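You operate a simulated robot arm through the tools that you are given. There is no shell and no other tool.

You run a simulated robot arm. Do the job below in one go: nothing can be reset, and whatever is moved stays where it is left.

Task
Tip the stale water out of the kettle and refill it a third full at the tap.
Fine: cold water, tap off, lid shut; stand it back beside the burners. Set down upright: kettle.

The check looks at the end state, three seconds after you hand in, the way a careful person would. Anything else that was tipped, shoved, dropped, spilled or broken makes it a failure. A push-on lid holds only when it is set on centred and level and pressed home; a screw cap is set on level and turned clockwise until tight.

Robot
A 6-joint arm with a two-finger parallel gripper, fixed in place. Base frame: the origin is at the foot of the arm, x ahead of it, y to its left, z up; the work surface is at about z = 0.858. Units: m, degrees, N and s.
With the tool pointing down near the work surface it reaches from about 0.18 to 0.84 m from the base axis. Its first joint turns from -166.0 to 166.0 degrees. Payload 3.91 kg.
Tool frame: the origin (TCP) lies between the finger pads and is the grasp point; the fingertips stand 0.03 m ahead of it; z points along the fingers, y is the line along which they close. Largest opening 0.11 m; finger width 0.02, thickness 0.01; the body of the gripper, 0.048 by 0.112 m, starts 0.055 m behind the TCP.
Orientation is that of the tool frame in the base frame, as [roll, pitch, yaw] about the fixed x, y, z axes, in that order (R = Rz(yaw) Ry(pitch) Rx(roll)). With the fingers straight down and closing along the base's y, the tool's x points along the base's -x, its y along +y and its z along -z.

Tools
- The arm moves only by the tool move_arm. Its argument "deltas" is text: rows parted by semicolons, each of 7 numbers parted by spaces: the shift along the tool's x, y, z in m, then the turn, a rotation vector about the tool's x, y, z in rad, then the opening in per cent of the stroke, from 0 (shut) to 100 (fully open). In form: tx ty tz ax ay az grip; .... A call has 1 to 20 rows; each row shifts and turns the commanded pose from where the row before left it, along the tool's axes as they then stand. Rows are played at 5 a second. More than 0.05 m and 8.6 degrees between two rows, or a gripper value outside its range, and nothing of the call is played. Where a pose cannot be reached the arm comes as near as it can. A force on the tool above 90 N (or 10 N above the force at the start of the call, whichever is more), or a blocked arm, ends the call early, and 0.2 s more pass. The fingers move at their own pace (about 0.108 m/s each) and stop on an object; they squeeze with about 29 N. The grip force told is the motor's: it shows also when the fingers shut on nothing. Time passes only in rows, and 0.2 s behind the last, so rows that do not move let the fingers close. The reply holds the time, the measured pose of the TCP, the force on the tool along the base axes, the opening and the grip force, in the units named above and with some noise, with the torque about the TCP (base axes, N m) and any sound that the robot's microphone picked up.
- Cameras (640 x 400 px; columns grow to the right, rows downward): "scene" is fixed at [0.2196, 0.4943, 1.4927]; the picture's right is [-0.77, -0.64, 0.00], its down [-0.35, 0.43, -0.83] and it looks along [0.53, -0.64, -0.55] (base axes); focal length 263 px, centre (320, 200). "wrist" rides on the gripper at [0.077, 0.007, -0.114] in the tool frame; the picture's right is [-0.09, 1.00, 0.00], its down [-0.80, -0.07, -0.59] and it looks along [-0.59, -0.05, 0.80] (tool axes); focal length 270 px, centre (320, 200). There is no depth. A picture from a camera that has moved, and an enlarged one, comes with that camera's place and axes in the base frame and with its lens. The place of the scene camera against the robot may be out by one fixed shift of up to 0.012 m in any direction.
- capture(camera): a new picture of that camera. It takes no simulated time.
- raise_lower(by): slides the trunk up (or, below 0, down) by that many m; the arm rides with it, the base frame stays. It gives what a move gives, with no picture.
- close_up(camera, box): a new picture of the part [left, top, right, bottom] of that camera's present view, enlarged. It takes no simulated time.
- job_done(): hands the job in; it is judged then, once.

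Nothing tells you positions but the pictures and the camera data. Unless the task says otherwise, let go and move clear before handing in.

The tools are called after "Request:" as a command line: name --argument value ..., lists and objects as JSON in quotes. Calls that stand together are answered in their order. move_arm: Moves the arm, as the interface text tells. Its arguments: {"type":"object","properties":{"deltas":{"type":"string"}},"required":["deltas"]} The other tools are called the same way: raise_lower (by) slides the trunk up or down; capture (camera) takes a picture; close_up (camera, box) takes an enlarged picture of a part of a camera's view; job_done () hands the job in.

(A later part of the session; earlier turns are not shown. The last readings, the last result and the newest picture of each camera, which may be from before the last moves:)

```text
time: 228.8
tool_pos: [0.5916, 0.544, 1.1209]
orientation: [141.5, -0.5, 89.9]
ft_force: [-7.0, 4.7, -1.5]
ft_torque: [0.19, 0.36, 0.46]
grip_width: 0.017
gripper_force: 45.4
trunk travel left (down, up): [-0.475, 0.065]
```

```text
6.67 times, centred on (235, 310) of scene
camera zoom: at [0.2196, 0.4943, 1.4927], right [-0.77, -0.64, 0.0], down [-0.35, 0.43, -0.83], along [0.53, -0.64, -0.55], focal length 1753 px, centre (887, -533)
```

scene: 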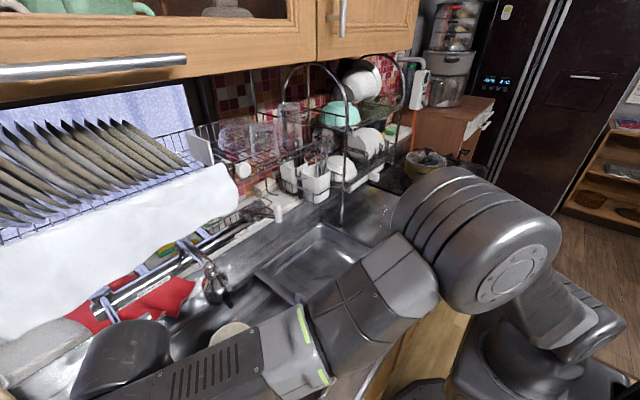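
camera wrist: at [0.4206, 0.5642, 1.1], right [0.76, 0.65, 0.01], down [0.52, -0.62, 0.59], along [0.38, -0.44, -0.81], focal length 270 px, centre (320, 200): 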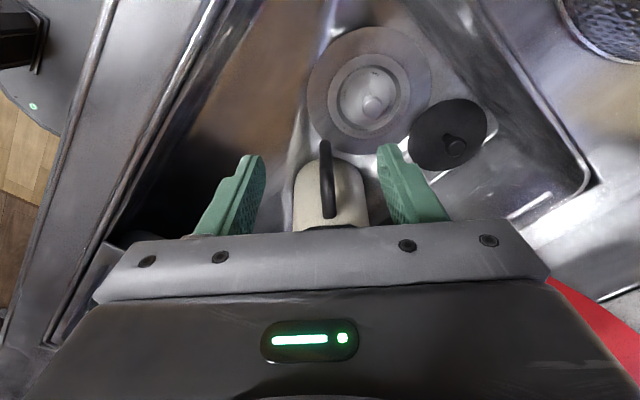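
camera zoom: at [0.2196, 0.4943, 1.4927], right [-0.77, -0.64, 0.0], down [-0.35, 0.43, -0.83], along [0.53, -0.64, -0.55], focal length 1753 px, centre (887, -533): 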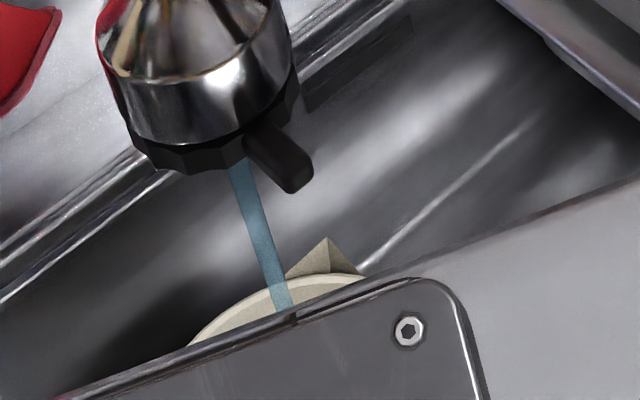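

Stream is going in well. Holding for about 12.5 s in total.

Request:
move_arm --deltas "0 0 0 0 0 0 0; 0 0 0 0 0 0 0; 0 0 0 0 0 0 0; 0 0 0 0 0 0 0; 0 0 0 0 0 0 0; 0 0 0 0 0 0 0; 0 0 0 0 0 0 0; 0 0 0 0 0 0 0; 0 0 0 0 0 0 0; 0 0 0 0 0 0 0; 0 0 0 0 0 0 0; 0 0 0 0 0 0 0; 0 0 0 0 0 0 0; 0 0 0 0 0 0 0; 0 0 0 0 0 0 0; 0 0 0 0 0 0 0; 0 0 0 0 0 0 0; 0 0 0 0 0 0 0; 0 0 0 0 0 0 0"

Request:
move_arm --deltas "0 0 0 0 0 0 0; 0 0 0 0 0 0 0; 0 0 0 0 0 0 0; 0 0 0 0 0 0 0; 0 0 0 0 0 0 0; 0 0 0 0 0 0 0; 0 0 0 0 0 0 0; 0 0 0 0 0 0 0; 0 0 0 0 0 0 0; 0 0 0 0 0 0 0; 0 0 0 0 0 0 0; 0 0 0 0 0 0 0; 0 0 0 0 0 0 0; 0 0 0 0 0 0 0; 0 0 0 0 0 0 0; 0 0 0 0 0 0 0; 0 0 0 0 0 0 0; 0 0 0 0 0 0 0; 0 0 0 0 0 0 0"

Request:
move_arm --deltas "0 0 0 0 0 0 0; 0 0 0 0 0 0 0; 0 0 0 0 0 0 0; 0 0 0 0 0 0 0; 0 0 0 0 0 0 0; 0 0 0 0 0 0 0; 0 0 0 0 0 0 0; 0 0 0 0 0 0 0; 0 0 0 0 0 0 0; 0 0 0 0 0 0 0; 0 0 0 0 0 0 0; 0 0 0 0 0 0 0; 0 0 0 0 0 0 0; 0 0 0 0 0 0 0; 0 0 0 0 0 0 0; 0 0 0 0 0 0 0; 0 0 0 0 0 0 0; 0 -0.0065 0.0076 0 0 0 0; 0 -0.0018 0.0024 0 0 0 0; 0 0 0 0 0 0 0"

Request:
close_up --camera "scene" --box '[160, 260, 300, 400]'

Request:
close_up --camera "wrist" --box '[130, 120, 290, 240]'

```text
time: 232.8
tool_pos: [0.5915, 0.5427, 1.1217]
orientation: [141.6, -0.4, 89.9]
ft_force: [-8.8, 9.6, 0.5]
ft_torque: [-0.03, 0.18, 0.23]
grip_width: 0.0174
gripper_force: 44.9
trunk travel left (down, up): [-0.475, 0.065]
```

```text
time: 236.8
tool_pos: [0.5929, 0.5425, 1.1212]
orientation: [141.5, -0.5, 89.9]
ft_force: [-7.5, 7.5, -0.2]
ft_torque: [-0.02, 0.16, 0.29]
grip_width: 0.0169
gripper_force: 45.4
trunk travel left (down, up): [-0.475, 0.065]
```

```text
time: 241.0
tool_pos: [0.5926, 0.542, 1.1091]
orientation: [141.4, -0.5, 90.0]
ft_force: [2.5, 11.2, 10.1]
ft_torque: [-0.32, -0.25, 0.06]
grip_width: 0.0172
gripper_force: 44.8
trunk travel left (down, up): [-0.475, 0.065]
```

```text
2.86 times, centred on (230, 330) of scene
camera zoom: at [0.2196, 0.4943, 1.4927], right [-0.77, -0.64, 0.0], down [-0.35, 0.43, -0.83], along [0.53, -0.64, -0.55], focal length 751 px, centre (577, -171)
```

zoom: 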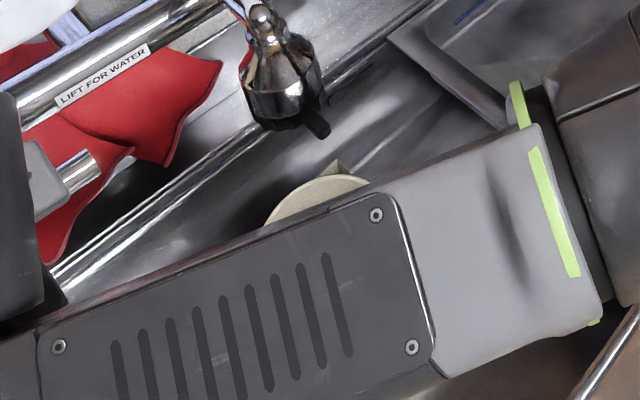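

```text
3.33 times, centred on (210, 180) of wrist
camera zoom: at [0.5267, 0.6188, 1.2037], right [0.78, -0.1, 0.62], down [-0.43, -0.8, 0.41], along [0.46, -0.59, -0.67], focal length 901 px, centre (687, 267)
```

zoom: 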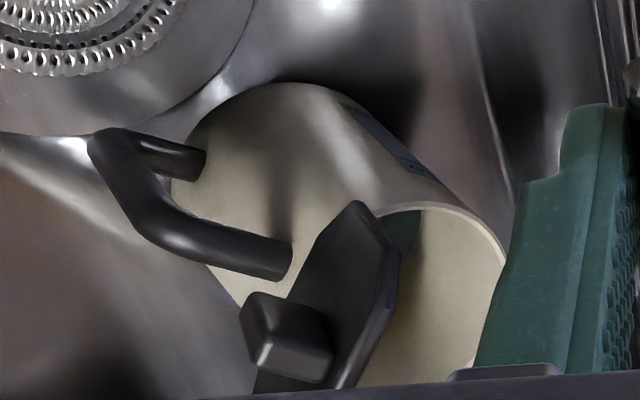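

The tap is off. Releasing the T-bar and looking at the level.

Request:
move_arm --deltas "0 0 0 0 0 0 30; 0 0 0 0 0 0 60; 0 0 -0.03 0 0 0 60; 0 0 -0.04 0 0 0 60; -0.02 0 -0.03 0.1455 0 0 60; -0.03 0 -0.02 0.1455 0 0 60; -0.03 0 0 0.1455 0 0 60; -0.03 -0.02 0 0.1455 0 0 60; 0 0 0 0.09 0 0 60"

Request:
close_up --camera "wrist" --box '[320, 30, 450, 150]'

Request:
close_up --camera "scene" --box '[205, 310, 275, 370]'

Request:
capture --camera "scene"

```text
time: 243.0
tool_pos: [0.4995, 0.43, 1.1979]
orientation: [-179.8, -0.5, 89.9]
ft_force: [0.4, 0.3, -0.4]
ft_torque: [-0.01, -0.01, 0.03]
grip_width: 0.066
gripper_force: 0.1
trunk travel left (down, up): [-0.475, 0.065]
```

```text
3.33 times, centred on (385, 90) of wrist
camera zoom: at [0.5086, 0.5061, 1.3128], right [1.0, -0.09, -0.01], down [-0.07, -0.81, 0.59], along [-0.06, -0.59, -0.81], focal length 901 px, centre (103, 567)
```

zoom: 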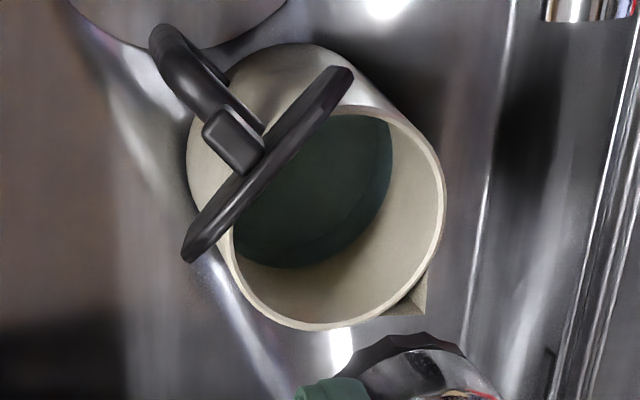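

```text
6.67 times, centred on (240, 340) of scene
camera zoom: at [0.2196, 0.4943, 1.4927], right [-0.77, -0.64, 0.0], down [-0.35, 0.43, -0.83], along [0.53, -0.64, -0.55], focal length 1753 px, centre (853, -733)
```

zoom: 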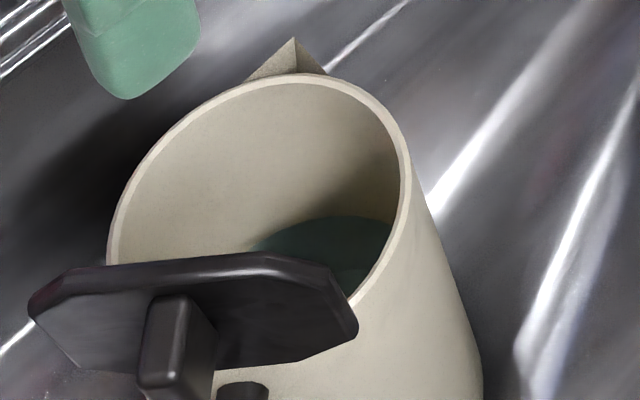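

```text
taken
```

scene: 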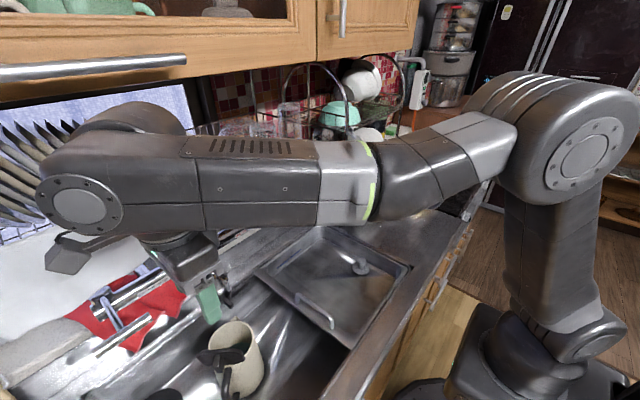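

The level rose as expected; by my reckoning about 0.43 L, close to a third. Now I'll regrasp the handle to lift, weigh and carry the kettle.

Request:
move_arm --deltas "0 0 0 0 0 -0.1323 80; 0 0 0 0 0 -0.1323 80; 0 0 0 0 0 -0.1323 80; 0 0 0 0 0 -0.1323 80; 0 0 0 0 0 -0.1323 80; 0 0 0 0 0 -0.1323 80; 0.0371 0.017 0 0 0 0 80; 0.0371 0.017 0 0 0 0 80; 0 0 0.05 0 0 0 80; 0 0 0.05 0 0 0 80; 0 0 0.05 0 0 0 80; 0 0 0.05 0 0 0 80; 0 0 0.012 0 0 0 80; 0 0 0 0 -0.145 0 100; 0 0 0 0 -0.145 0 100; 0 0 0 0 -0.135 0 100; 0 0 0 0 0 0 100"

Request:
capture --camera "wrist"

Request:
close_up --camera "wrist" --box '[240, 30, 400, 180]'

```text
time: 246.6
tool_pos: [0.4703, 0.5101, 0.9858]
orientation: [179.6, 24.0, 135.2]
ft_force: [-0.6, 1.0, 0.7]
ft_torque: [0.02, 0.01, -0.01]
grip_width: 0.1097
gripper_force: 0.1
trunk travel left (down, up): [-0.475, 0.065]
```

```text
taken
camera wrist: at [0.3926, 0.5962, 1.0592], right [0.76, 0.65, 0.04], down [0.3, -0.4, 0.87], along [0.58, -0.64, -0.49], focal length 270 px, centre (320, 200)
```

wrist: 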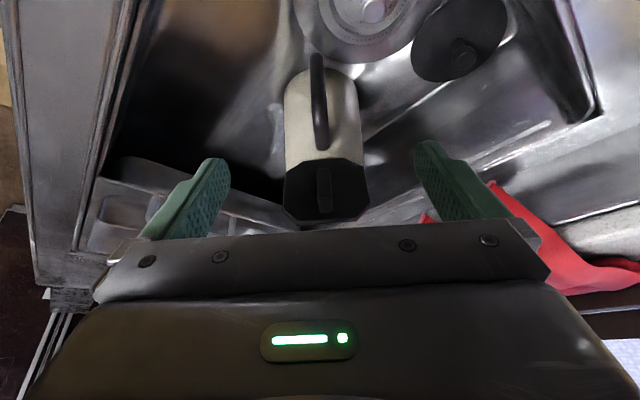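

```text
2.67 times, centred on (320, 105) of wrist
camera zoom: at [0.3926, 0.5962, 1.0592], right [0.76, 0.65, 0.04], down [0.3, -0.4, 0.87], along [0.58, -0.64, -0.49], focal length 721 px, centre (320, 453)
```

zoom: 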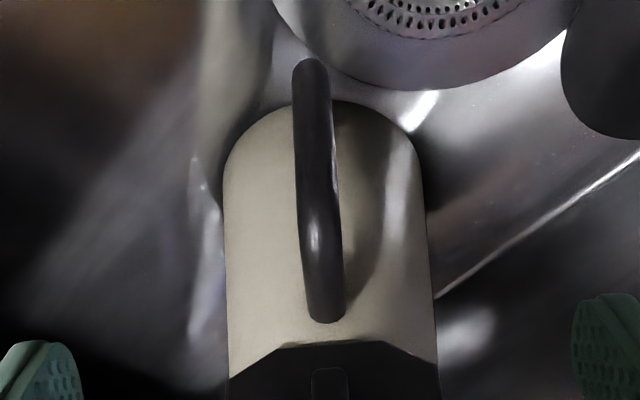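

Well aligned. Approaching the handle and gripping.

Request:
move_arm --deltas "-0.0049 -0.0006 0.04 0 0 0 100; 0 0 0.04 0 0 0 100; 0 0 0.04 0 0 0 100; 0 0 0.04 0 0 0 100; 0 0 0.03 0 0 0 100; 0 0 0.026 0 0 0 100; 0 0 0 0 0 0 60; 0 0 0 0 0 0 30; 0 0 0 0 0 0 10; 0 0 0 0 0 0 0; 0 0 0 0 0 0 0"

Request:
capture --camera "wrist"

```text
time: 249.0
tool_pos: [0.5356, 0.4459, 0.7919]
orientation: [179.7, 23.9, 135.3]
ft_force: [0.3, -0.5, 0.8]
ft_torque: [-0.47, 0.31, 0.0]
grip_width: 0.0181
gripper_force: 29.2
trunk travel left (down, up): [-0.475, 0.065]
```

```text
taken
camera wrist: at [0.4578, 0.5323, 0.8641], right [0.76, 0.65, 0.04], down [0.3, -0.4, 0.87], along [0.58, -0.64, -0.49], focal length 270 px, centre (320, 200)
```

wrist: 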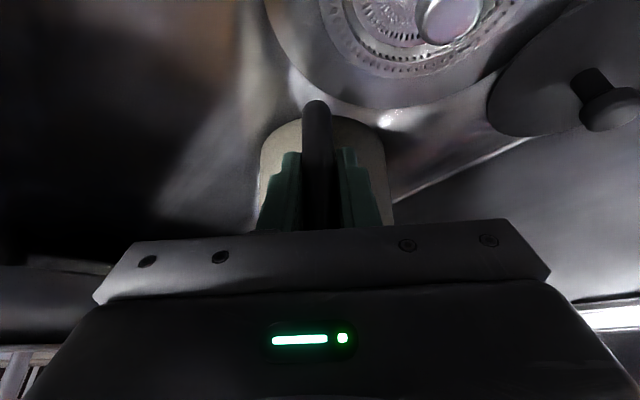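

Gripped. Lifting about 2 cm and weighing.

Request:
move_arm --deltas "-0.002 0 -0.0046 0 0 0 0; -0.002 0 -0.0046 0 0 0 0; -0.003 0 -0.0069 0 0 0 0; 0 0 0 0 0 0 0; 0 0 0 0 0 0 0"

Request:
move_arm --deltas "0 0 0 0 0 0 0"

Request:
move_arm --deltas "0 0 0 0 0 0 0"

Request:
move_arm --deltas "0 0 0 0 0 0 0"

Request:
move_arm --deltas "0 0 0 0 0 0 0"

Request:
close_up --camera "scene" --box '[180, 270, 300, 390]'

```text
time: 250.2
tool_pos: [0.5374, 0.4436, 0.8085]
orientation: [179.7, 23.9, 135.3]
ft_force: [0.2, 0.7, -10.4]
ft_torque: [0.64, 0.63, -0.01]
grip_width: 0.0177
gripper_force: 29.4
trunk travel left (down, up): [-0.475, 0.065]
```

```text
time: 250.6
tool_pos: [0.5368, 0.4448, 0.8078]
orientation: [179.7, 23.9, 135.3]
ft_force: [0.3, -0.5, -11.6]
ft_torque: [0.67, 0.65, -0.01]
grip_width: 0.0179
gripper_force: 29.2
trunk travel left (down, up): [-0.475, 0.065]
```

```text
time: 251.0
tool_pos: [0.5377, 0.4448, 0.8076]
orientation: [179.6, 23.8, 135.2]
ft_force: [0.7, 0.4, -11.7]
ft_torque: [0.67, 0.65, 0.02]
grip_width: 0.0182
gripper_force: 29.5
trunk travel left (down, up): [-0.475, 0.065]
```

```text
time: 251.4
tool_pos: [0.5378, 0.4452, 0.8086]
orientation: [179.7, 23.8, 135.4]
ft_force: [-0.4, -0.2, -9.6]
ft_torque: [0.69, 0.63, 0.0]
grip_width: 0.0182
gripper_force: 29.1
trunk travel left (down, up): [-0.475, 0.065]
```

```text
time: 251.8
tool_pos: [0.5384, 0.4442, 0.8081]
orientation: [179.7, 23.9, 135.3]
ft_force: [0.0, -0.7, -11.0]
ft_torque: [0.64, 0.63, 0.0]
grip_width: 0.0179
gripper_force: 29.1
trunk travel left (down, up): [-0.475, 0.065]
```

```text
3.33 times, centred on (240, 330) of scene
camera zoom: at [0.2196, 0.4943, 1.4927], right [-0.77, -0.64, 0.0], down [-0.35, 0.43, -0.83], along [0.53, -0.64, -0.55], focal length 877 px, centre (587, -233)
```

zoom: 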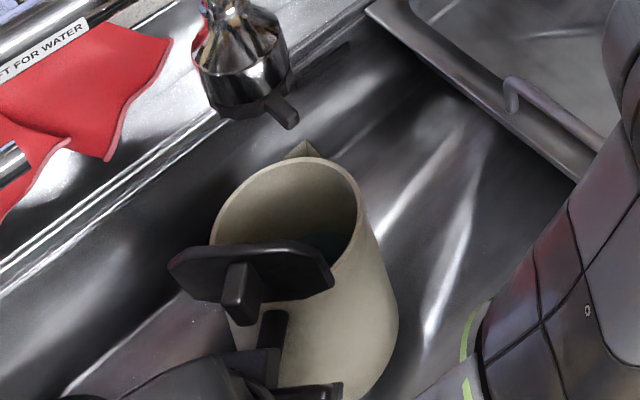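

The kettle holds about 0.43–0.45 kg of water (torque rose from 0.50 to 0.92 N·m) — a third. Carrying it out: back from under the tap, then up.

Request:
move_arm --deltas "-0.0047 -0.0186 -0.0125 0 0 0 0; -0.0047 -0.0186 -0.0125 0 0 0 0; -0.0047 -0.0186 -0.0125 0 0 0 0; 0.0003 -0.0266 -0.0118 0 0 0 0; 0.0003 -0.0266 -0.0118 0 0 0 0; 0.0003 -0.0266 -0.0118 0 0 0 0; 0 0 0 0 0 0 0"

Request:
capture --camera "scene"

Request:
close_up --camera "scene" --box '[170, 220, 330, 380]'

```text
time: 253.4
tool_pos: [0.429, 0.359, 0.8808]
orientation: [179.7, 24.0, 135.4]
ft_force: [0.6, 0.4, -9.4]
ft_torque: [0.64, 0.66, 0.05]
grip_width: 0.0179
gripper_force: 29.2
trunk travel left (down, up): [-0.475, 0.065]
```

```text
taken
```

scene: 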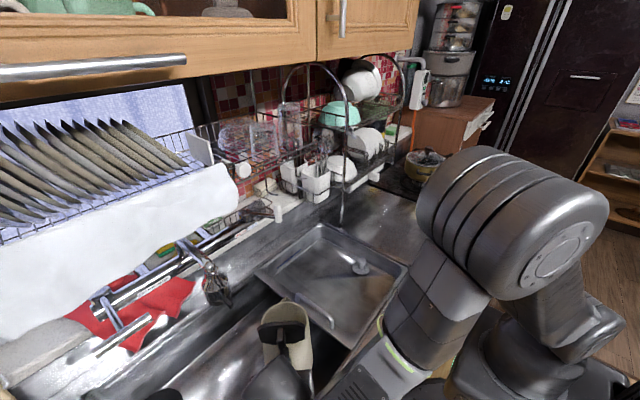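

```text
2.50 times, centred on (250, 300) of scene
camera zoom: at [0.2196, 0.4943, 1.4927], right [-0.77, -0.64, 0.0], down [-0.35, 0.43, -0.83], along [0.53, -0.64, -0.55], focal length 658 px, centre (495, -50)
```

zoom: 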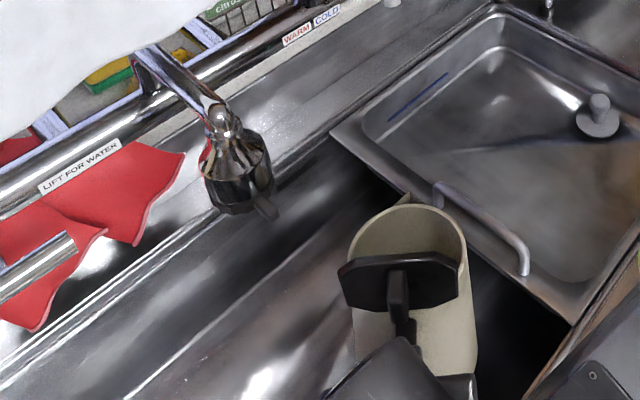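

Clear of the tap and tray. Raising straight up.

Request:
move_arm --deltas "-0.01296 0 -0.0293 0 0 0 0; -0.01296 0 -0.0293 0 0 0 0; -0.01296 0 -0.0293 0 0 0 0; -0.01296 0 -0.0293 0 0 0 0; -0.01296 0 -0.0293 0 0 0 0; -0.01296 0 -0.0293 0 0 0 0; -0.01296 0 -0.0293 0 0 0 0; -0.01296 0 -0.0293 0 0 0 0; 0 0 0 0 0 0 0"

Request:
capture --camera "scene"

```text
time: 255.4
tool_pos: [0.4285, 0.3571, 1.136]
orientation: [179.9, 24.0, 135.3]
ft_force: [-0.5, -0.2, -10.7]
ft_torque: [0.62, 0.6, 0.02]
grip_width: 0.0179
gripper_force: 29.3
trunk travel left (down, up): [-0.475, 0.065]
```

```text
taken
```

scene: 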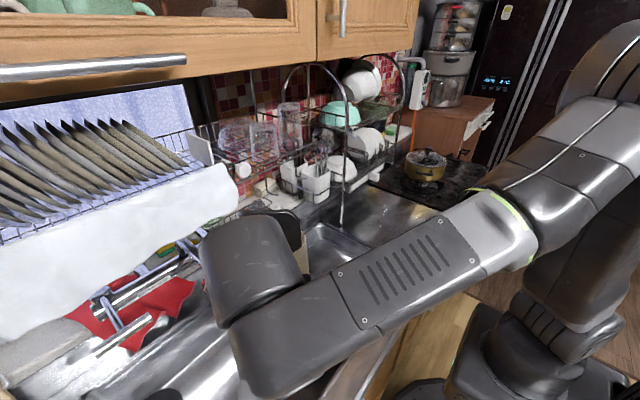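

Carrying it right at constant height.

Request:
move_arm --deltas "-0.0202 -0.0254 0.00895 0 0 0 0; -0.0202 -0.0254 0.00895 0 0 0 0; -0.0202 -0.0254 0.00895 0 0 0 0; -0.0202 -0.0254 0.00895 0 0 0 0; -0.0202 -0.0254 0.00895 0 0 0 0; -0.0202 -0.0254 0.00895 0 0 0 0; -0.0202 -0.0254 0.00895 0 0 0 0; -0.0202 -0.0254 0.00895 0 0 0 0; -0.0202 -0.0254 0.00895 0 0 0 0; -0.0202 -0.0254 0.00895 0 0 0 0; -0.0202 -0.0254 0.00895 0 0 0 0; -0.0202 -0.0254 0.00895 0 0 0 0; -0.0202 -0.0254 0.00895 0 0 0 0; 0 0 0 0 0 0 0"

Request:
capture --camera "scene"

```text
time: 258.4
tool_pos: [0.4027, -0.0757, 1.1348]
orientation: [179.6, 23.9, 135.3]
ft_force: [-0.2, -0.7, -10.2]
ft_torque: [0.61, 0.58, -0.01]
grip_width: 0.0176
gripper_force: 29.4
trunk travel left (down, up): [-0.475, 0.065]
```

```text
taken
```

scene: 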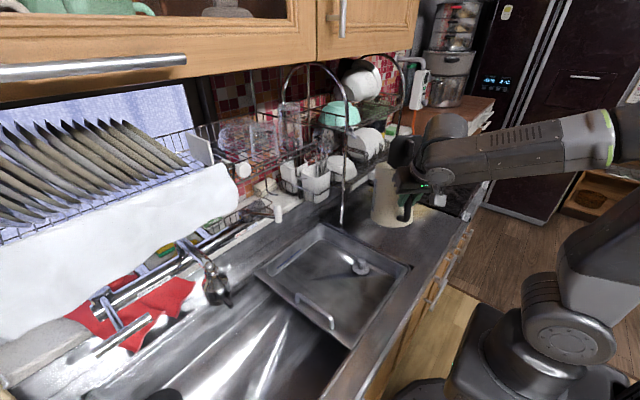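

Request:
close_up --camera "scene" --box '[340, 120, 470, 250]'

Request:
move_arm --deltas "0 0 0 0 0 0 0; 0 0 0 0 0 0 0"

Request:
capture --camera "wrist"

```text
3.08 times, centred on (405, 185) of scene
camera zoom: at [0.2196, 0.4943, 1.4927], right [-0.77, -0.64, 0.0], down [-0.35, 0.43, -0.83], along [0.53, -0.64, -0.55], focal length 809 px, centre (58, 246)
```

zoom: 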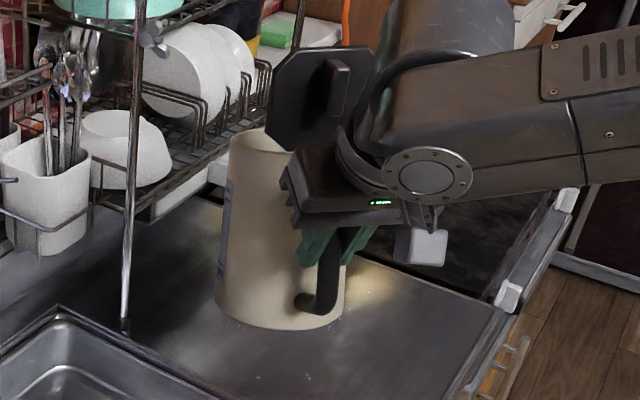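

```text
time: 259.0
tool_pos: [0.4036, -0.0757, 1.1346]
orientation: [179.7, 23.9, 135.3]
ft_force: [-0.2, 0.2, -11.0]
ft_torque: [0.59, 0.63, -0.01]
grip_width: 0.0177
gripper_force: 28.7
trunk travel left (down, up): [-0.475, 0.065]
```

```text
taken
camera wrist: at [0.3245, 0.0109, 1.2077], right [0.76, 0.65, 0.04], down [0.3, -0.4, 0.87], along [0.58, -0.64, -0.5], focal length 270 px, centre (320, 200)
```

wrist: 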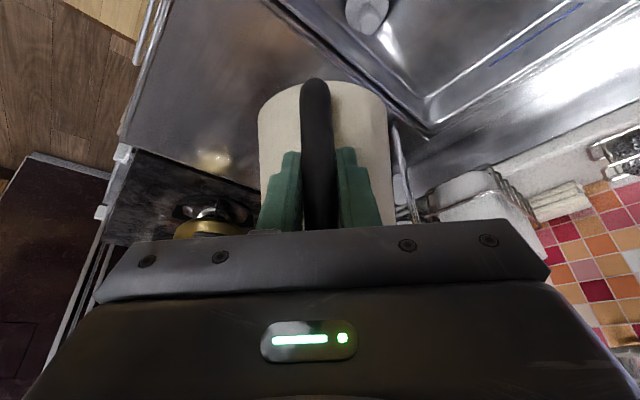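

The kettle has pitched forward in the grip by a few degrees (still far from pouring). I'll turn it gently to its final heading and then level it.

Request:
move_arm --deltas "0 0 0 -0.0351 0.0005 -0.0793 0; 0 0 0 -0.0351 0.0005 -0.0793 0; 0 0 0 -0.0351 0.0005 -0.0793 0; 0 0 0 -0.0351 0.0005 -0.0793 0; 0 0 0 -0.0351 0.0005 -0.0793 0; 0 0 0 -0.0351 0.0005 -0.0793 0; 0 0 0 -0.0351 0.0005 -0.0793 0; 0 0 0 -0.0351 0.0005 -0.0793 0; 0 0 0 -0.0351 0.0005 -0.0793 0; 0 0 0 -0.0351 0.0005 -0.0793 0; 0 0 0 -0.0351 0.0005 -0.0793 0; 0 0 0 -0.0351 0.0005 -0.0793 0; 0 0 0 -0.0351 0.0005 -0.0793 0; 0 0 0 -0.0351 0.0005 -0.0793 0; 0 0 0 -0.0351 0.0005 -0.0793 0; 0 0 0 -0.0351 0.0005 -0.0793 0; 0 0 0 0 0 0 0"

Request:
capture --camera "scene"

Request:
close_up --camera "scene" --box '[330, 120, 470, 260]'

Request:
capture --camera "wrist"

```text
time: 262.6
tool_pos: [0.4004, -0.0789, 1.1369]
orientation: [179.6, 23.9, -145.2]
ft_force: [0.5, 0.0, -10.5]
ft_torque: [-0.46, 0.62, 0.03]
grip_width: 0.018
gripper_force: 29.4
trunk travel left (down, up): [-0.475, 0.065]
```

```text
taken
```

scene: 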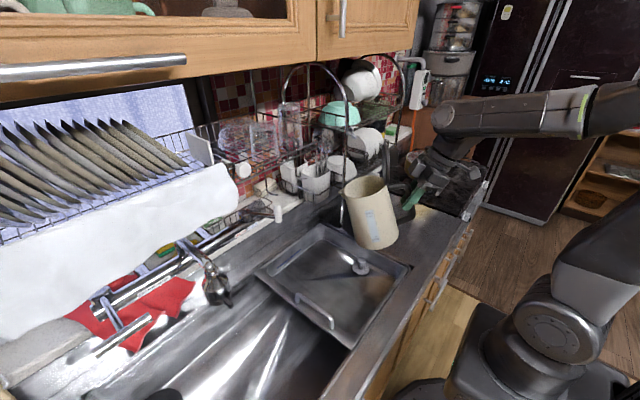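

```text
2.86 times, centred on (400, 190) of scene
camera zoom: at [0.2196, 0.4943, 1.4927], right [-0.77, -0.64, 0.0], down [-0.35, 0.43, -0.83], along [0.53, -0.64, -0.55], focal length 751 px, centre (91, 229)
```

zoom: 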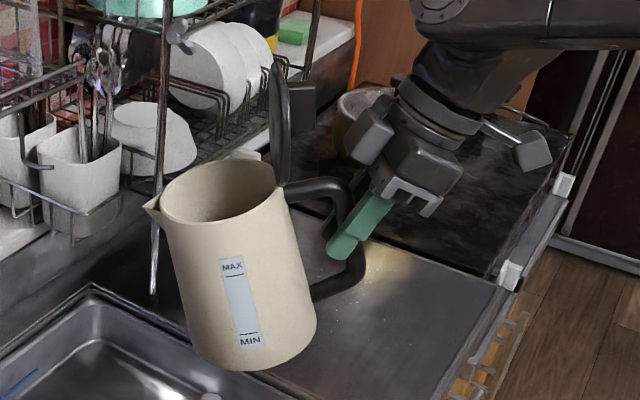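

```text
taken
camera wrist: at [0.3015, -0.1404, 1.2088], right [-0.5, 0.86, 0.04], down [0.45, 0.22, 0.87], along [0.74, 0.46, -0.5], focal length 270 px, centre (320, 200)
```

wrist: 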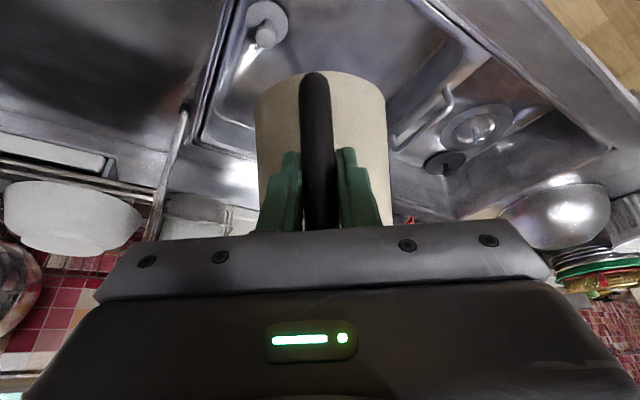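

The grip is slowly slipping under the torque: the kettle is about 20° nose-down now. It won't pour at that angle, but I'll set it down promptly: move over the counter, level it, and lower.

Request:
move_arm --deltas "0.0319 -0.0286 0.0041 0 0 0 0; 0.0319 -0.0286 0.0041 0 0 0 0; 0.0319 -0.0286 0.0041 0 0 0 0; 0.0319 -0.0286 0.0041 0 0 0 0; 0.0319 -0.0286 0.0041 0 0 0 0; 0.0319 -0.0286 0.0041 0 0 0 0; 0 0 0 0 0.12 0 0; 0 0 0 0 0.12 0 0; 0 0 0 0 0.12 0 0"

Request:
close_up --camera "scene" --box '[360, 120, 500, 260]'

Request:
capture --camera "wrist"

```text
time: 264.6
tool_pos: [0.3595, -0.314, 1.036]
orientation: [180.0, 3.2, -145.2]
ft_force: [0.9, -0.1, 5.3]
ft_torque: [0.48, -0.78, 0.05]
grip_width: 0.0177
gripper_force: 29.3
trunk travel left (down, up): [-0.475, 0.065]
```

```text
2.86 times, centred on (430, 190) of scene
camera zoom: at [0.2196, 0.4943, 1.4927], right [-0.77, -0.64, 0.0], down [-0.35, 0.43, -0.83], along [0.53, -0.64, -0.55], focal length 751 px, centre (6, 229)
```

zoom: 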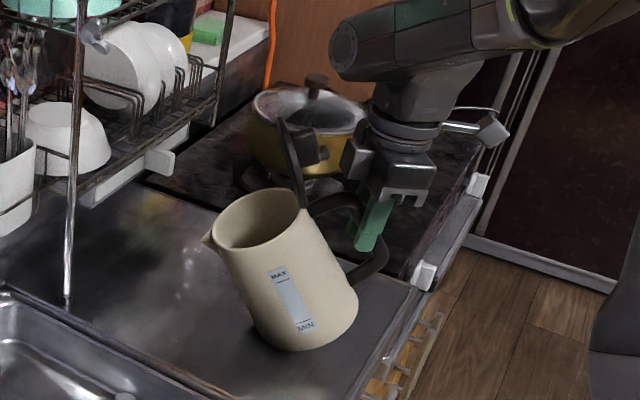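

```text
taken
camera wrist: at [0.2888, -0.3557, 1.1453], right [-0.5, 0.87, 0.01], down [0.67, 0.38, 0.64], along [0.55, 0.32, -0.77], focal length 270 px, centre (320, 200)
```

wrist: 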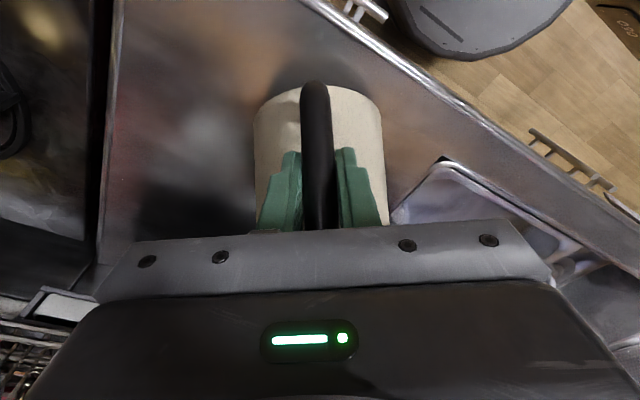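

The open lid's tab touched the gripper as I levelled, pushing the kettle more nose-down (about 33°); its front base edge is about on the counter. No water near the spout at that tilt. I'll tilt the tool forward again first, so the gripper clears the lid.

Request:
move_arm --deltas "0 0 0 0 -0.1 0 0; 0 0 0 0 -0.1 0 0"

Request:
close_up --camera "scene" --box '[360, 120, 500, 260]'

Request:
capture --camera "wrist"

```text
time: 265.2
tool_pos: [0.3608, -0.3134, 1.0335]
orientation: [179.7, 14.7, -145.3]
ft_force: [0.4, -0.2, -10.9]
ft_torque: [-0.38, 0.59, -0.01]
grip_width: 0.018
gripper_force: 29.0
trunk travel left (down, up): [-0.475, 0.065]
```

```text
2.86 times, centred on (430, 190) of scene
camera zoom: at [0.2196, 0.4943, 1.4927], right [-0.77, -0.64, 0.0], down [-0.35, 0.43, -0.83], along [0.53, -0.64, -0.55], focal length 751 px, centre (6, 229)
```

zoom: 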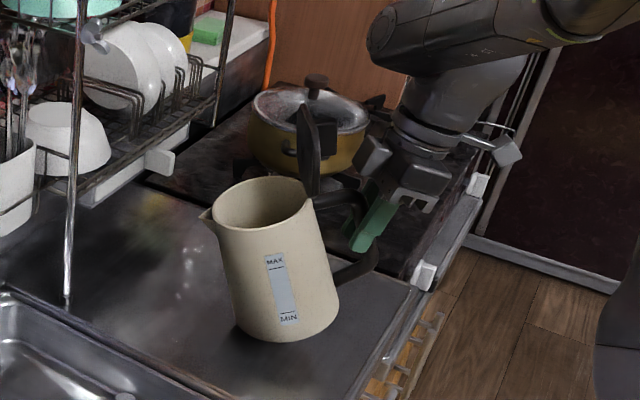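

```text
taken
camera wrist: at [0.2733, -0.3679, 1.1244], right [-0.5, 0.87, 0.03], down [0.56, 0.29, 0.78], along [0.67, 0.4, -0.63], focal length 270 px, centre (320, 200)
```

wrist: 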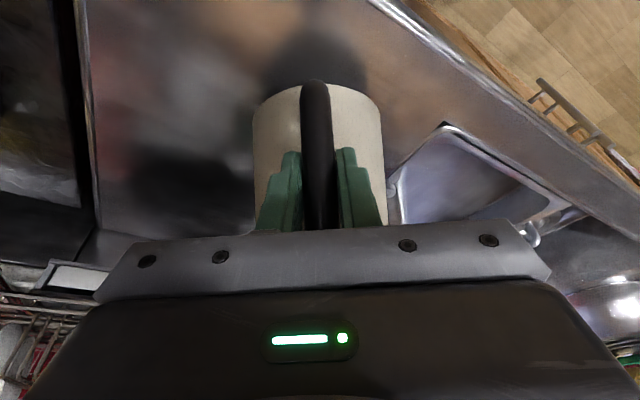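

I had the levelling direction backwards; tilting the tool forward raised the spout again (now about 22° nose-down, hanging free). Continuing this way to level it.

Request:
move_arm --deltas "0 0 0 0 -0.12 0 0; 0 0 0 0 -0.12 0 0; 0 0 0 0 -0.12 0 0"

Request:
close_up --camera "scene" --box '[360, 120, 500, 260]'

Request:
capture --camera "wrist"

```text
time: 266.0
tool_pos: [0.3622, -0.314, 1.034]
orientation: [179.6, 35.4, -145.3]
ft_force: [0.4, -1.0, -10.4]
ft_torque: [-0.46, 0.78, 0.01]
grip_width: 0.0172
gripper_force: 28.9
trunk travel left (down, up): [-0.475, 0.065]
```

```text
2.86 times, centred on (430, 190) of scene
camera zoom: at [0.2196, 0.4943, 1.4927], right [-0.77, -0.64, 0.0], down [-0.35, 0.43, -0.83], along [0.53, -0.64, -0.55], focal length 751 px, centre (6, 229)
```

zoom: 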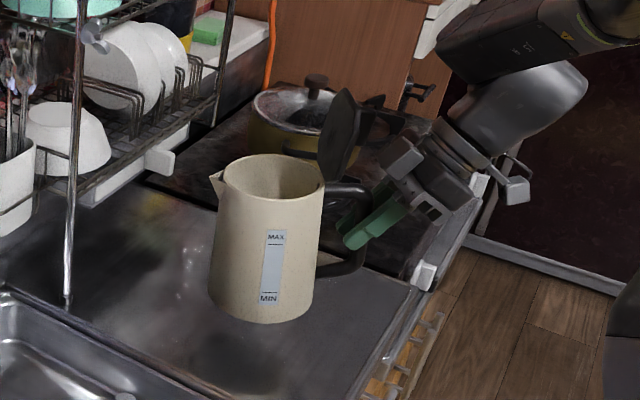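

```text
taken
camera wrist: at [0.2529, -0.3822, 1.0824], right [-0.51, 0.86, 0.06], down [0.3, 0.11, 0.95], along [0.81, 0.5, -0.31], focal length 270 px, centre (320, 200)
```

wrist: 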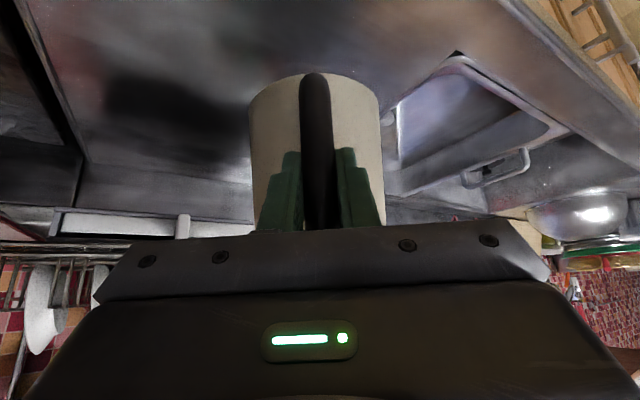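

Nearly level (about 8° left). A bit more levelling and lower most of the way.

Request:
move_arm --deltas "0 0 0 0 -0.08 0 0; 0 0 0 0 -0.08 0 0; 0.0176 0 0.0178 0 0 0 0; 0.0176 0 0.0178 0 0 0 0"

Request:
close_up --camera "scene" --box '[360, 120, 500, 260]'

```text
time: 267.0
tool_pos: [0.36, -0.3111, 0.9847]
orientation: [179.8, 44.6, -145.5]
ft_force: [-4.9, -2.3, 4.5]
ft_torque: [0.26, -0.72, -0.08]
grip_width: 0.0177
gripper_force: 29.0
trunk travel left (down, up): [-0.475, 0.065]
```

```text
2.86 times, centred on (430, 190) of scene
camera zoom: at [0.2196, 0.4943, 1.4927], right [-0.77, -0.64, 0.0], down [-0.35, 0.43, -0.83], along [0.53, -0.64, -0.55], focal length 751 px, centre (6, 229)
```

zoom: 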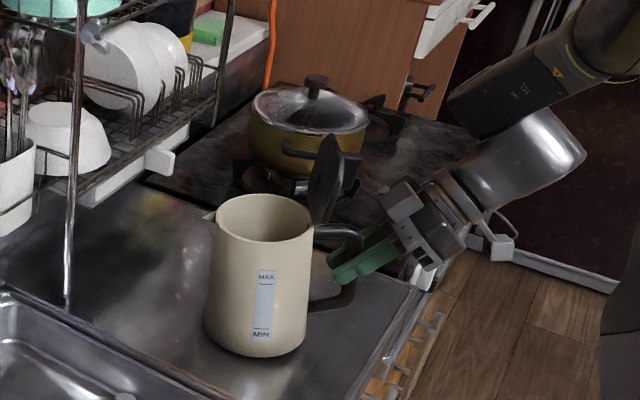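

Front base edge is just touching. Levelling the last few degrees while lowering.

Request:
move_arm --deltas "0 0 0 0 -0.07 0 0; 0.006 0 0.0057 0 -0.06 0 0; 0.0063 0 0.0054 0 0 0 0"

Request:
close_up --camera "scene" --box '[360, 120, 500, 260]'

```text
time: 267.8
tool_pos: [0.3606, -0.3134, 0.9694]
orientation: [179.6, 52.1, -145.5]
ft_force: [-2.6, -3.5, 6.0]
ft_torque: [0.46, -0.54, 0.12]
grip_width: 0.0179
gripper_force: 28.6
trunk travel left (down, up): [-0.475, 0.065]
```

```text
2.86 times, centred on (430, 190) of scene
camera zoom: at [0.2196, 0.4943, 1.4927], right [-0.77, -0.64, 0.0], down [-0.35, 0.43, -0.83], along [0.53, -0.64, -0.55], focal length 751 px, centre (6, 229)
```

zoom: 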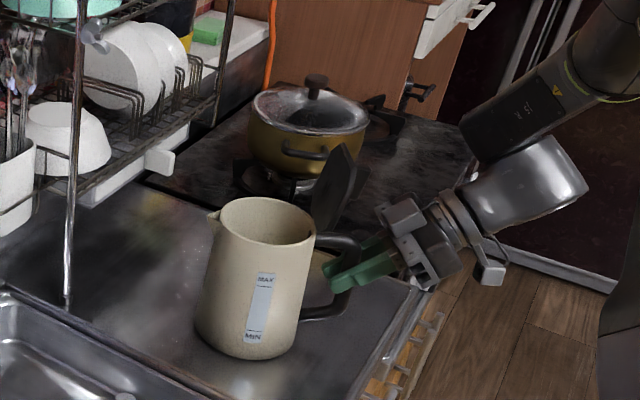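

Almost level and seated. Lowering the last few millimetres.

Request:
move_arm --deltas "0.0028 0 0.0021 0 -0.02 0 0; 0.0028 0 0.0021 0 0 0 0; 0 0 0 0 0 0 0"

Request:
close_up --camera "scene" --box '[360, 120, 500, 260]'

Request:
capture --camera "wrist"

```text
time: 268.6
tool_pos: [0.3606, -0.313, 0.9626]
orientation: [179.8, 53.2, -145.4]
ft_force: [-5.4, -6.4, 28.8]
ft_torque: [-0.53, -0.63, -0.09]
grip_width: 0.0179
gripper_force: 28.7
trunk travel left (down, up): [-0.475, 0.065]
```

```text
2.86 times, centred on (430, 190) of scene
camera zoom: at [0.2196, 0.4943, 1.4927], right [-0.77, -0.64, 0.0], down [-0.35, 0.43, -0.83], along [0.53, -0.64, -0.55], focal length 751 px, centre (6, 229)
```

zoom: 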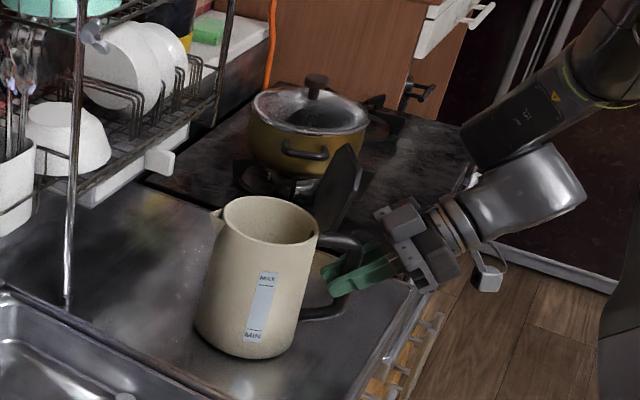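

```text
taken
camera wrist: at [0.2436, -0.3857, 0.9692], right [-0.53, 0.85, 0.07], down [0.04, -0.06, 1.0], along [0.85, 0.53, -0.01], focal length 270 px, centre (320, 200)
```

wrist: 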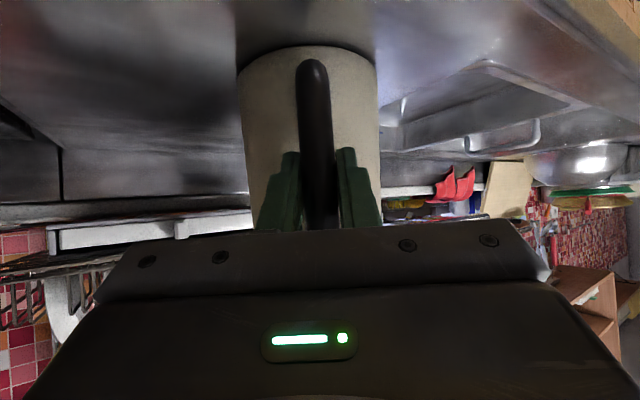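

Seated and upright on the counter. Easing pressure and releasing the handle.

Request:
move_arm --deltas "-0.0016 0 -0.0012 0 0 0 0; 0 0 0 0 0 0 25; 0 0 0 0 0 0 50; 0 0 0 0 0 0 90; 0 0 0 0 0 0 100; 0 0 0 0 0 0 100"

Request:
close_up --camera "scene" --box '[360, 120, 500, 260]'

Request:
capture --camera "wrist"

```text
time: 270.0
tool_pos: [0.3616, -0.3119, 0.9624]
orientation: [179.6, 53.1, -145.5]
ft_force: [-0.3, 0.4, -1.0]
ft_torque: [0.01, -0.04, -0.01]
grip_width: 0.1098
gripper_force: 0.0
trunk travel left (down, up): [-0.475, 0.065]
```

```text
2.86 times, centred on (430, 190) of scene
camera zoom: at [0.2196, 0.4943, 1.4927], right [-0.77, -0.64, 0.0], down [-0.35, 0.43, -0.83], along [0.53, -0.64, -0.55], focal length 751 px, centre (6, 229)
```

zoom: 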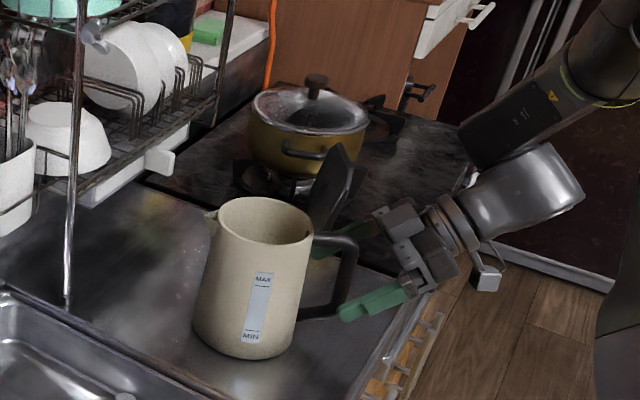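

```text
taken
camera wrist: at [0.2451, -0.3852, 0.9694], right [-0.53, 0.85, 0.08], down [0.05, -0.06, 1.0], along [0.85, 0.53, -0.01], focal length 270 px, centre (320, 200)
```

wrist: 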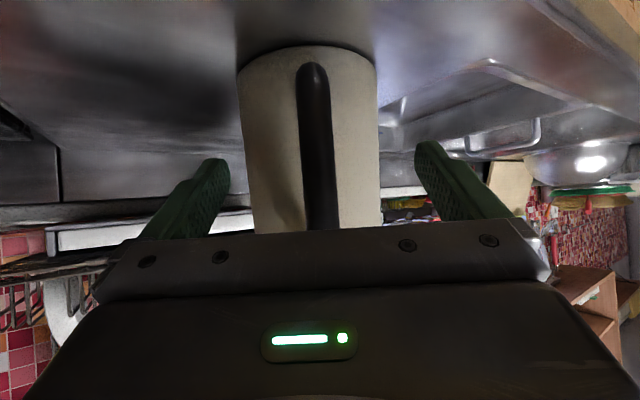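

The kettle stands upright with its water. Now back off the handle and line up behind the open lid to push it shut.

Request:
move_arm --deltas "0 0 -0.035 0 0 0 100; 0 0 -0.035 0 0 0 100; 0 0 -0.035 0 0 0 100; -0.04 0 -0.03 0 0 0 60; -0.04 0 -0.025 0 0 0 30; 0 0 0 0 0 0 0; 0 0 0 0 0 0 0"

Request:
capture --camera "wrist"

Request:
capture --camera "scene"

Request:
close_up --camera "scene" --box '[370, 140, 490, 250]'

```text
time: 271.6
tool_pos: [0.298, -0.3588, 1.124]
orientation: [179.5, 53.2, -145.6]
ft_force: [0.9, -0.4, -0.6]
ft_torque: [-0.03, -0.02, -0.01]
grip_width: 0.0002
gripper_force: 29.1
trunk travel left (down, up): [-0.475, 0.065]
```

```text
taken
camera wrist: at [0.1813, -0.4317, 1.1313], right [-0.53, 0.85, 0.08], down [0.05, -0.06, 1.0], along [0.85, 0.53, -0.01], focal length 270 px, centre (320, 200)
```

wrist: 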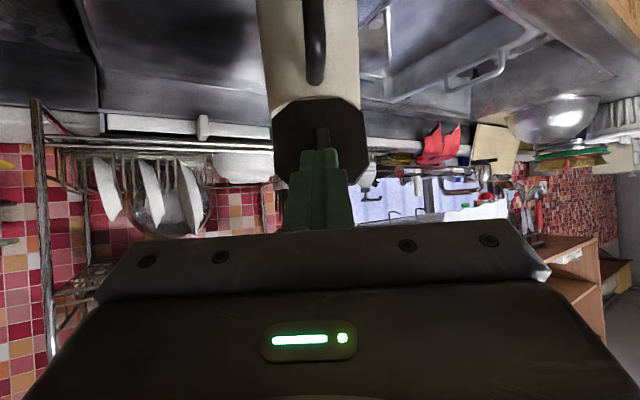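

```text
taken
```

scene: 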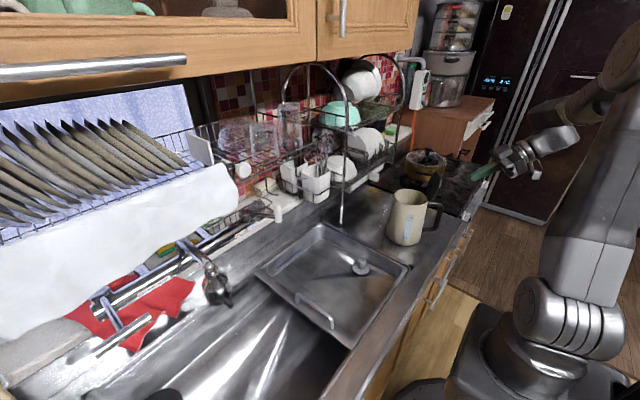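

```text
3.64 times, centred on (430, 195) of scene
camera zoom: at [0.2196, 0.4943, 1.4927], right [-0.77, -0.64, 0.0], down [-0.35, 0.43, -0.83], along [0.53, -0.64, -0.55], focal length 956 px, centre (-80, 218)
```

zoom: 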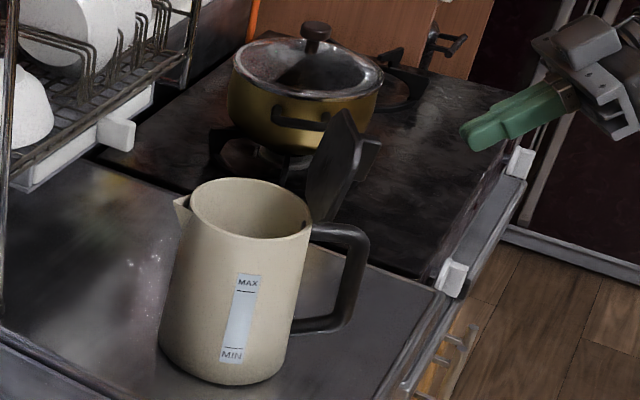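

Fingers (closed) are lined up behind the lid's tab. Moving forward slowly to push the lid over.

Request:
move_arm --deltas "0.012 0 0.009 0 0 0 0; -0.012 0 0.016 0 0 0 0; -0.012 0 0.016 0 0 0 0; -0.006 0 0.008 0 0 0 0; 0 0 0 0 0 0 0"

Request:
close_up --camera "scene" --box '[370, 140, 490, 250]'

Request:
close_up --camera "wrist" --box '[230, 80, 410, 240]'

```text
time: 272.8
tool_pos: [0.3384, -0.33, 1.1077]
orientation: [179.6, 53.1, -145.7]
ft_force: [-0.5, 0.0, 0.1]
ft_torque: [-0.04, 0.02, -0.04]
grip_width: 0.0001
gripper_force: 29.1
trunk travel left (down, up): [-0.475, 0.065]
```

```text
3.64 times, centred on (430, 195) of scene
camera zoom: at [0.2196, 0.4943, 1.4927], right [-0.77, -0.64, 0.0], down [-0.35, 0.43, -0.83], along [0.53, -0.64, -0.55], focal length 956 px, centre (-80, 218)
```

zoom: 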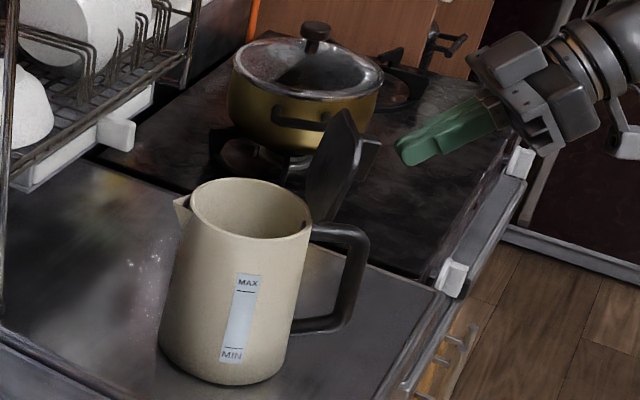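

```text
2.50 times, centred on (320, 160) of wrist
camera zoom: at [0.222, -0.403, 1.1148], right [-0.53, 0.85, 0.08], down [0.05, -0.06, 1.0], along [0.85, 0.53, -0.01], focal length 676 px, centre (320, 300)
```

zoom: 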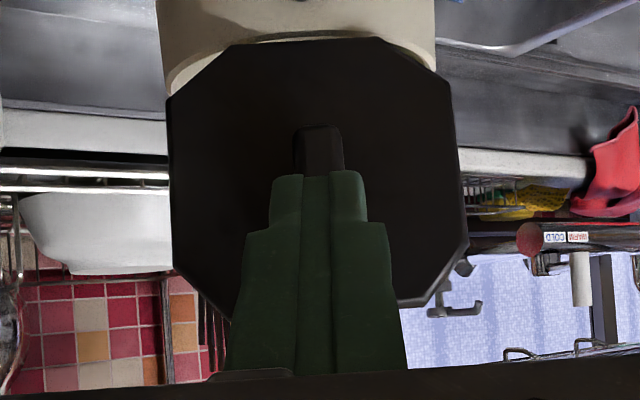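

Request:
move_arm --deltas "-0.006 0 0.008 0 0 0 0; -0.006 0 0.008 0 0 0 0; -0.006 0 0.008 0 0 0 0; 0 0 0 0 0 0 0"

Request:
close_up --camera "scene" --box '[370, 140, 490, 250]'

```text
time: 273.8
tool_pos: [0.3628, -0.3122, 1.1076]
orientation: [179.6, 53.1, -145.6]
ft_force: [0.3, 0.1, -0.1]
ft_torque: [0.0, 0.01, 0.02]
grip_width: 0.0
gripper_force: 28.9
trunk travel left (down, up): [-0.475, 0.065]
```

```text
3.64 times, centred on (430, 195) of scene
camera zoom: at [0.2196, 0.4943, 1.4927], right [-0.77, -0.64, 0.0], down [-0.35, 0.43, -0.83], along [0.53, -0.64, -0.55], focal length 956 px, centre (-80, 218)
```

zoom: 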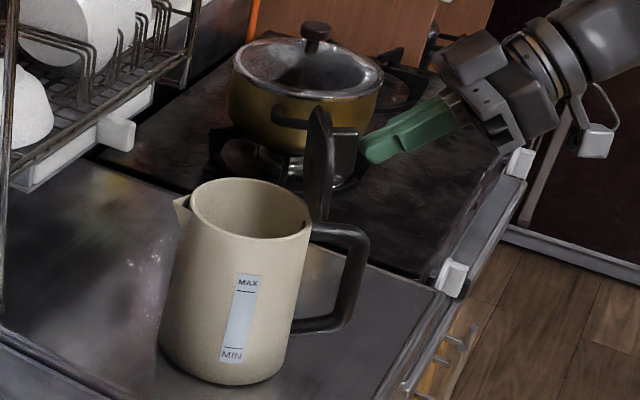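

The lid is moving, now about vertical, and the kettle stays put. Continuing.

Request:
move_arm --deltas "-0.006 0 0.008 0 0 0 0; -0.006 0 0.008 0 0 0 0; -0.006 0 0.008 0 0 0 0; 0 0 0 0 0 0 0"

Request:
close_up --camera "scene" --box '[370, 140, 490, 250]'

```text
time: 274.8
tool_pos: [0.3893, -0.2952, 1.109]
orientation: [179.4, 53.1, -145.7]
ft_force: [-0.6, -0.3, -0.8]
ft_torque: [0.0, 0.0, 0.01]
grip_width: 0.0
gripper_force: 29.0
trunk travel left (down, up): [-0.475, 0.065]
```

```text
3.64 times, centred on (430, 195) of scene
camera zoom: at [0.2196, 0.4943, 1.4927], right [-0.77, -0.64, 0.0], down [-0.35, 0.43, -0.83], along [0.53, -0.64, -0.55], focal length 956 px, centre (-80, 218)
```

zoom: 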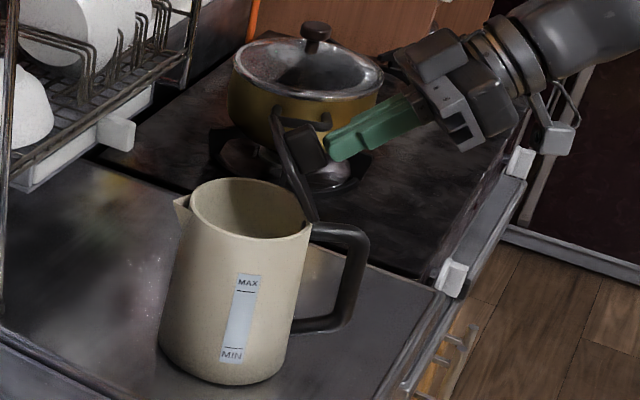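

The lid follows the finger. Now pushing it over and down along its arc.

Request:
move_arm --deltas "-0.0074 0 0.0082 0 0 0 0; -0.0022 0 0.0146 0 0 0 0; 0 0 0 0 0 0 0"

Request:
close_up --camera "scene" --box '[370, 140, 490, 250]'

```text
time: 275.6
tool_pos: [0.4073, -0.2802, 1.1055]
orientation: [179.5, 53.1, -145.6]
ft_force: [0.2, -0.4, 0.0]
ft_torque: [0.0, 0.02, 0.02]
grip_width: 0.0001
gripper_force: 29.1
trunk travel left (down, up): [-0.475, 0.065]
```

```text
3.64 times, centred on (430, 195) of scene
camera zoom: at [0.2196, 0.4943, 1.4927], right [-0.77, -0.64, 0.0], down [-0.35, 0.43, -0.83], along [0.53, -0.64, -0.55], focal length 956 px, centre (-80, 218)
```

zoom: 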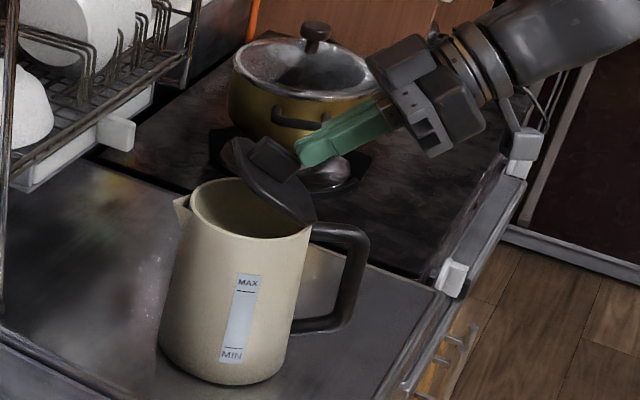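

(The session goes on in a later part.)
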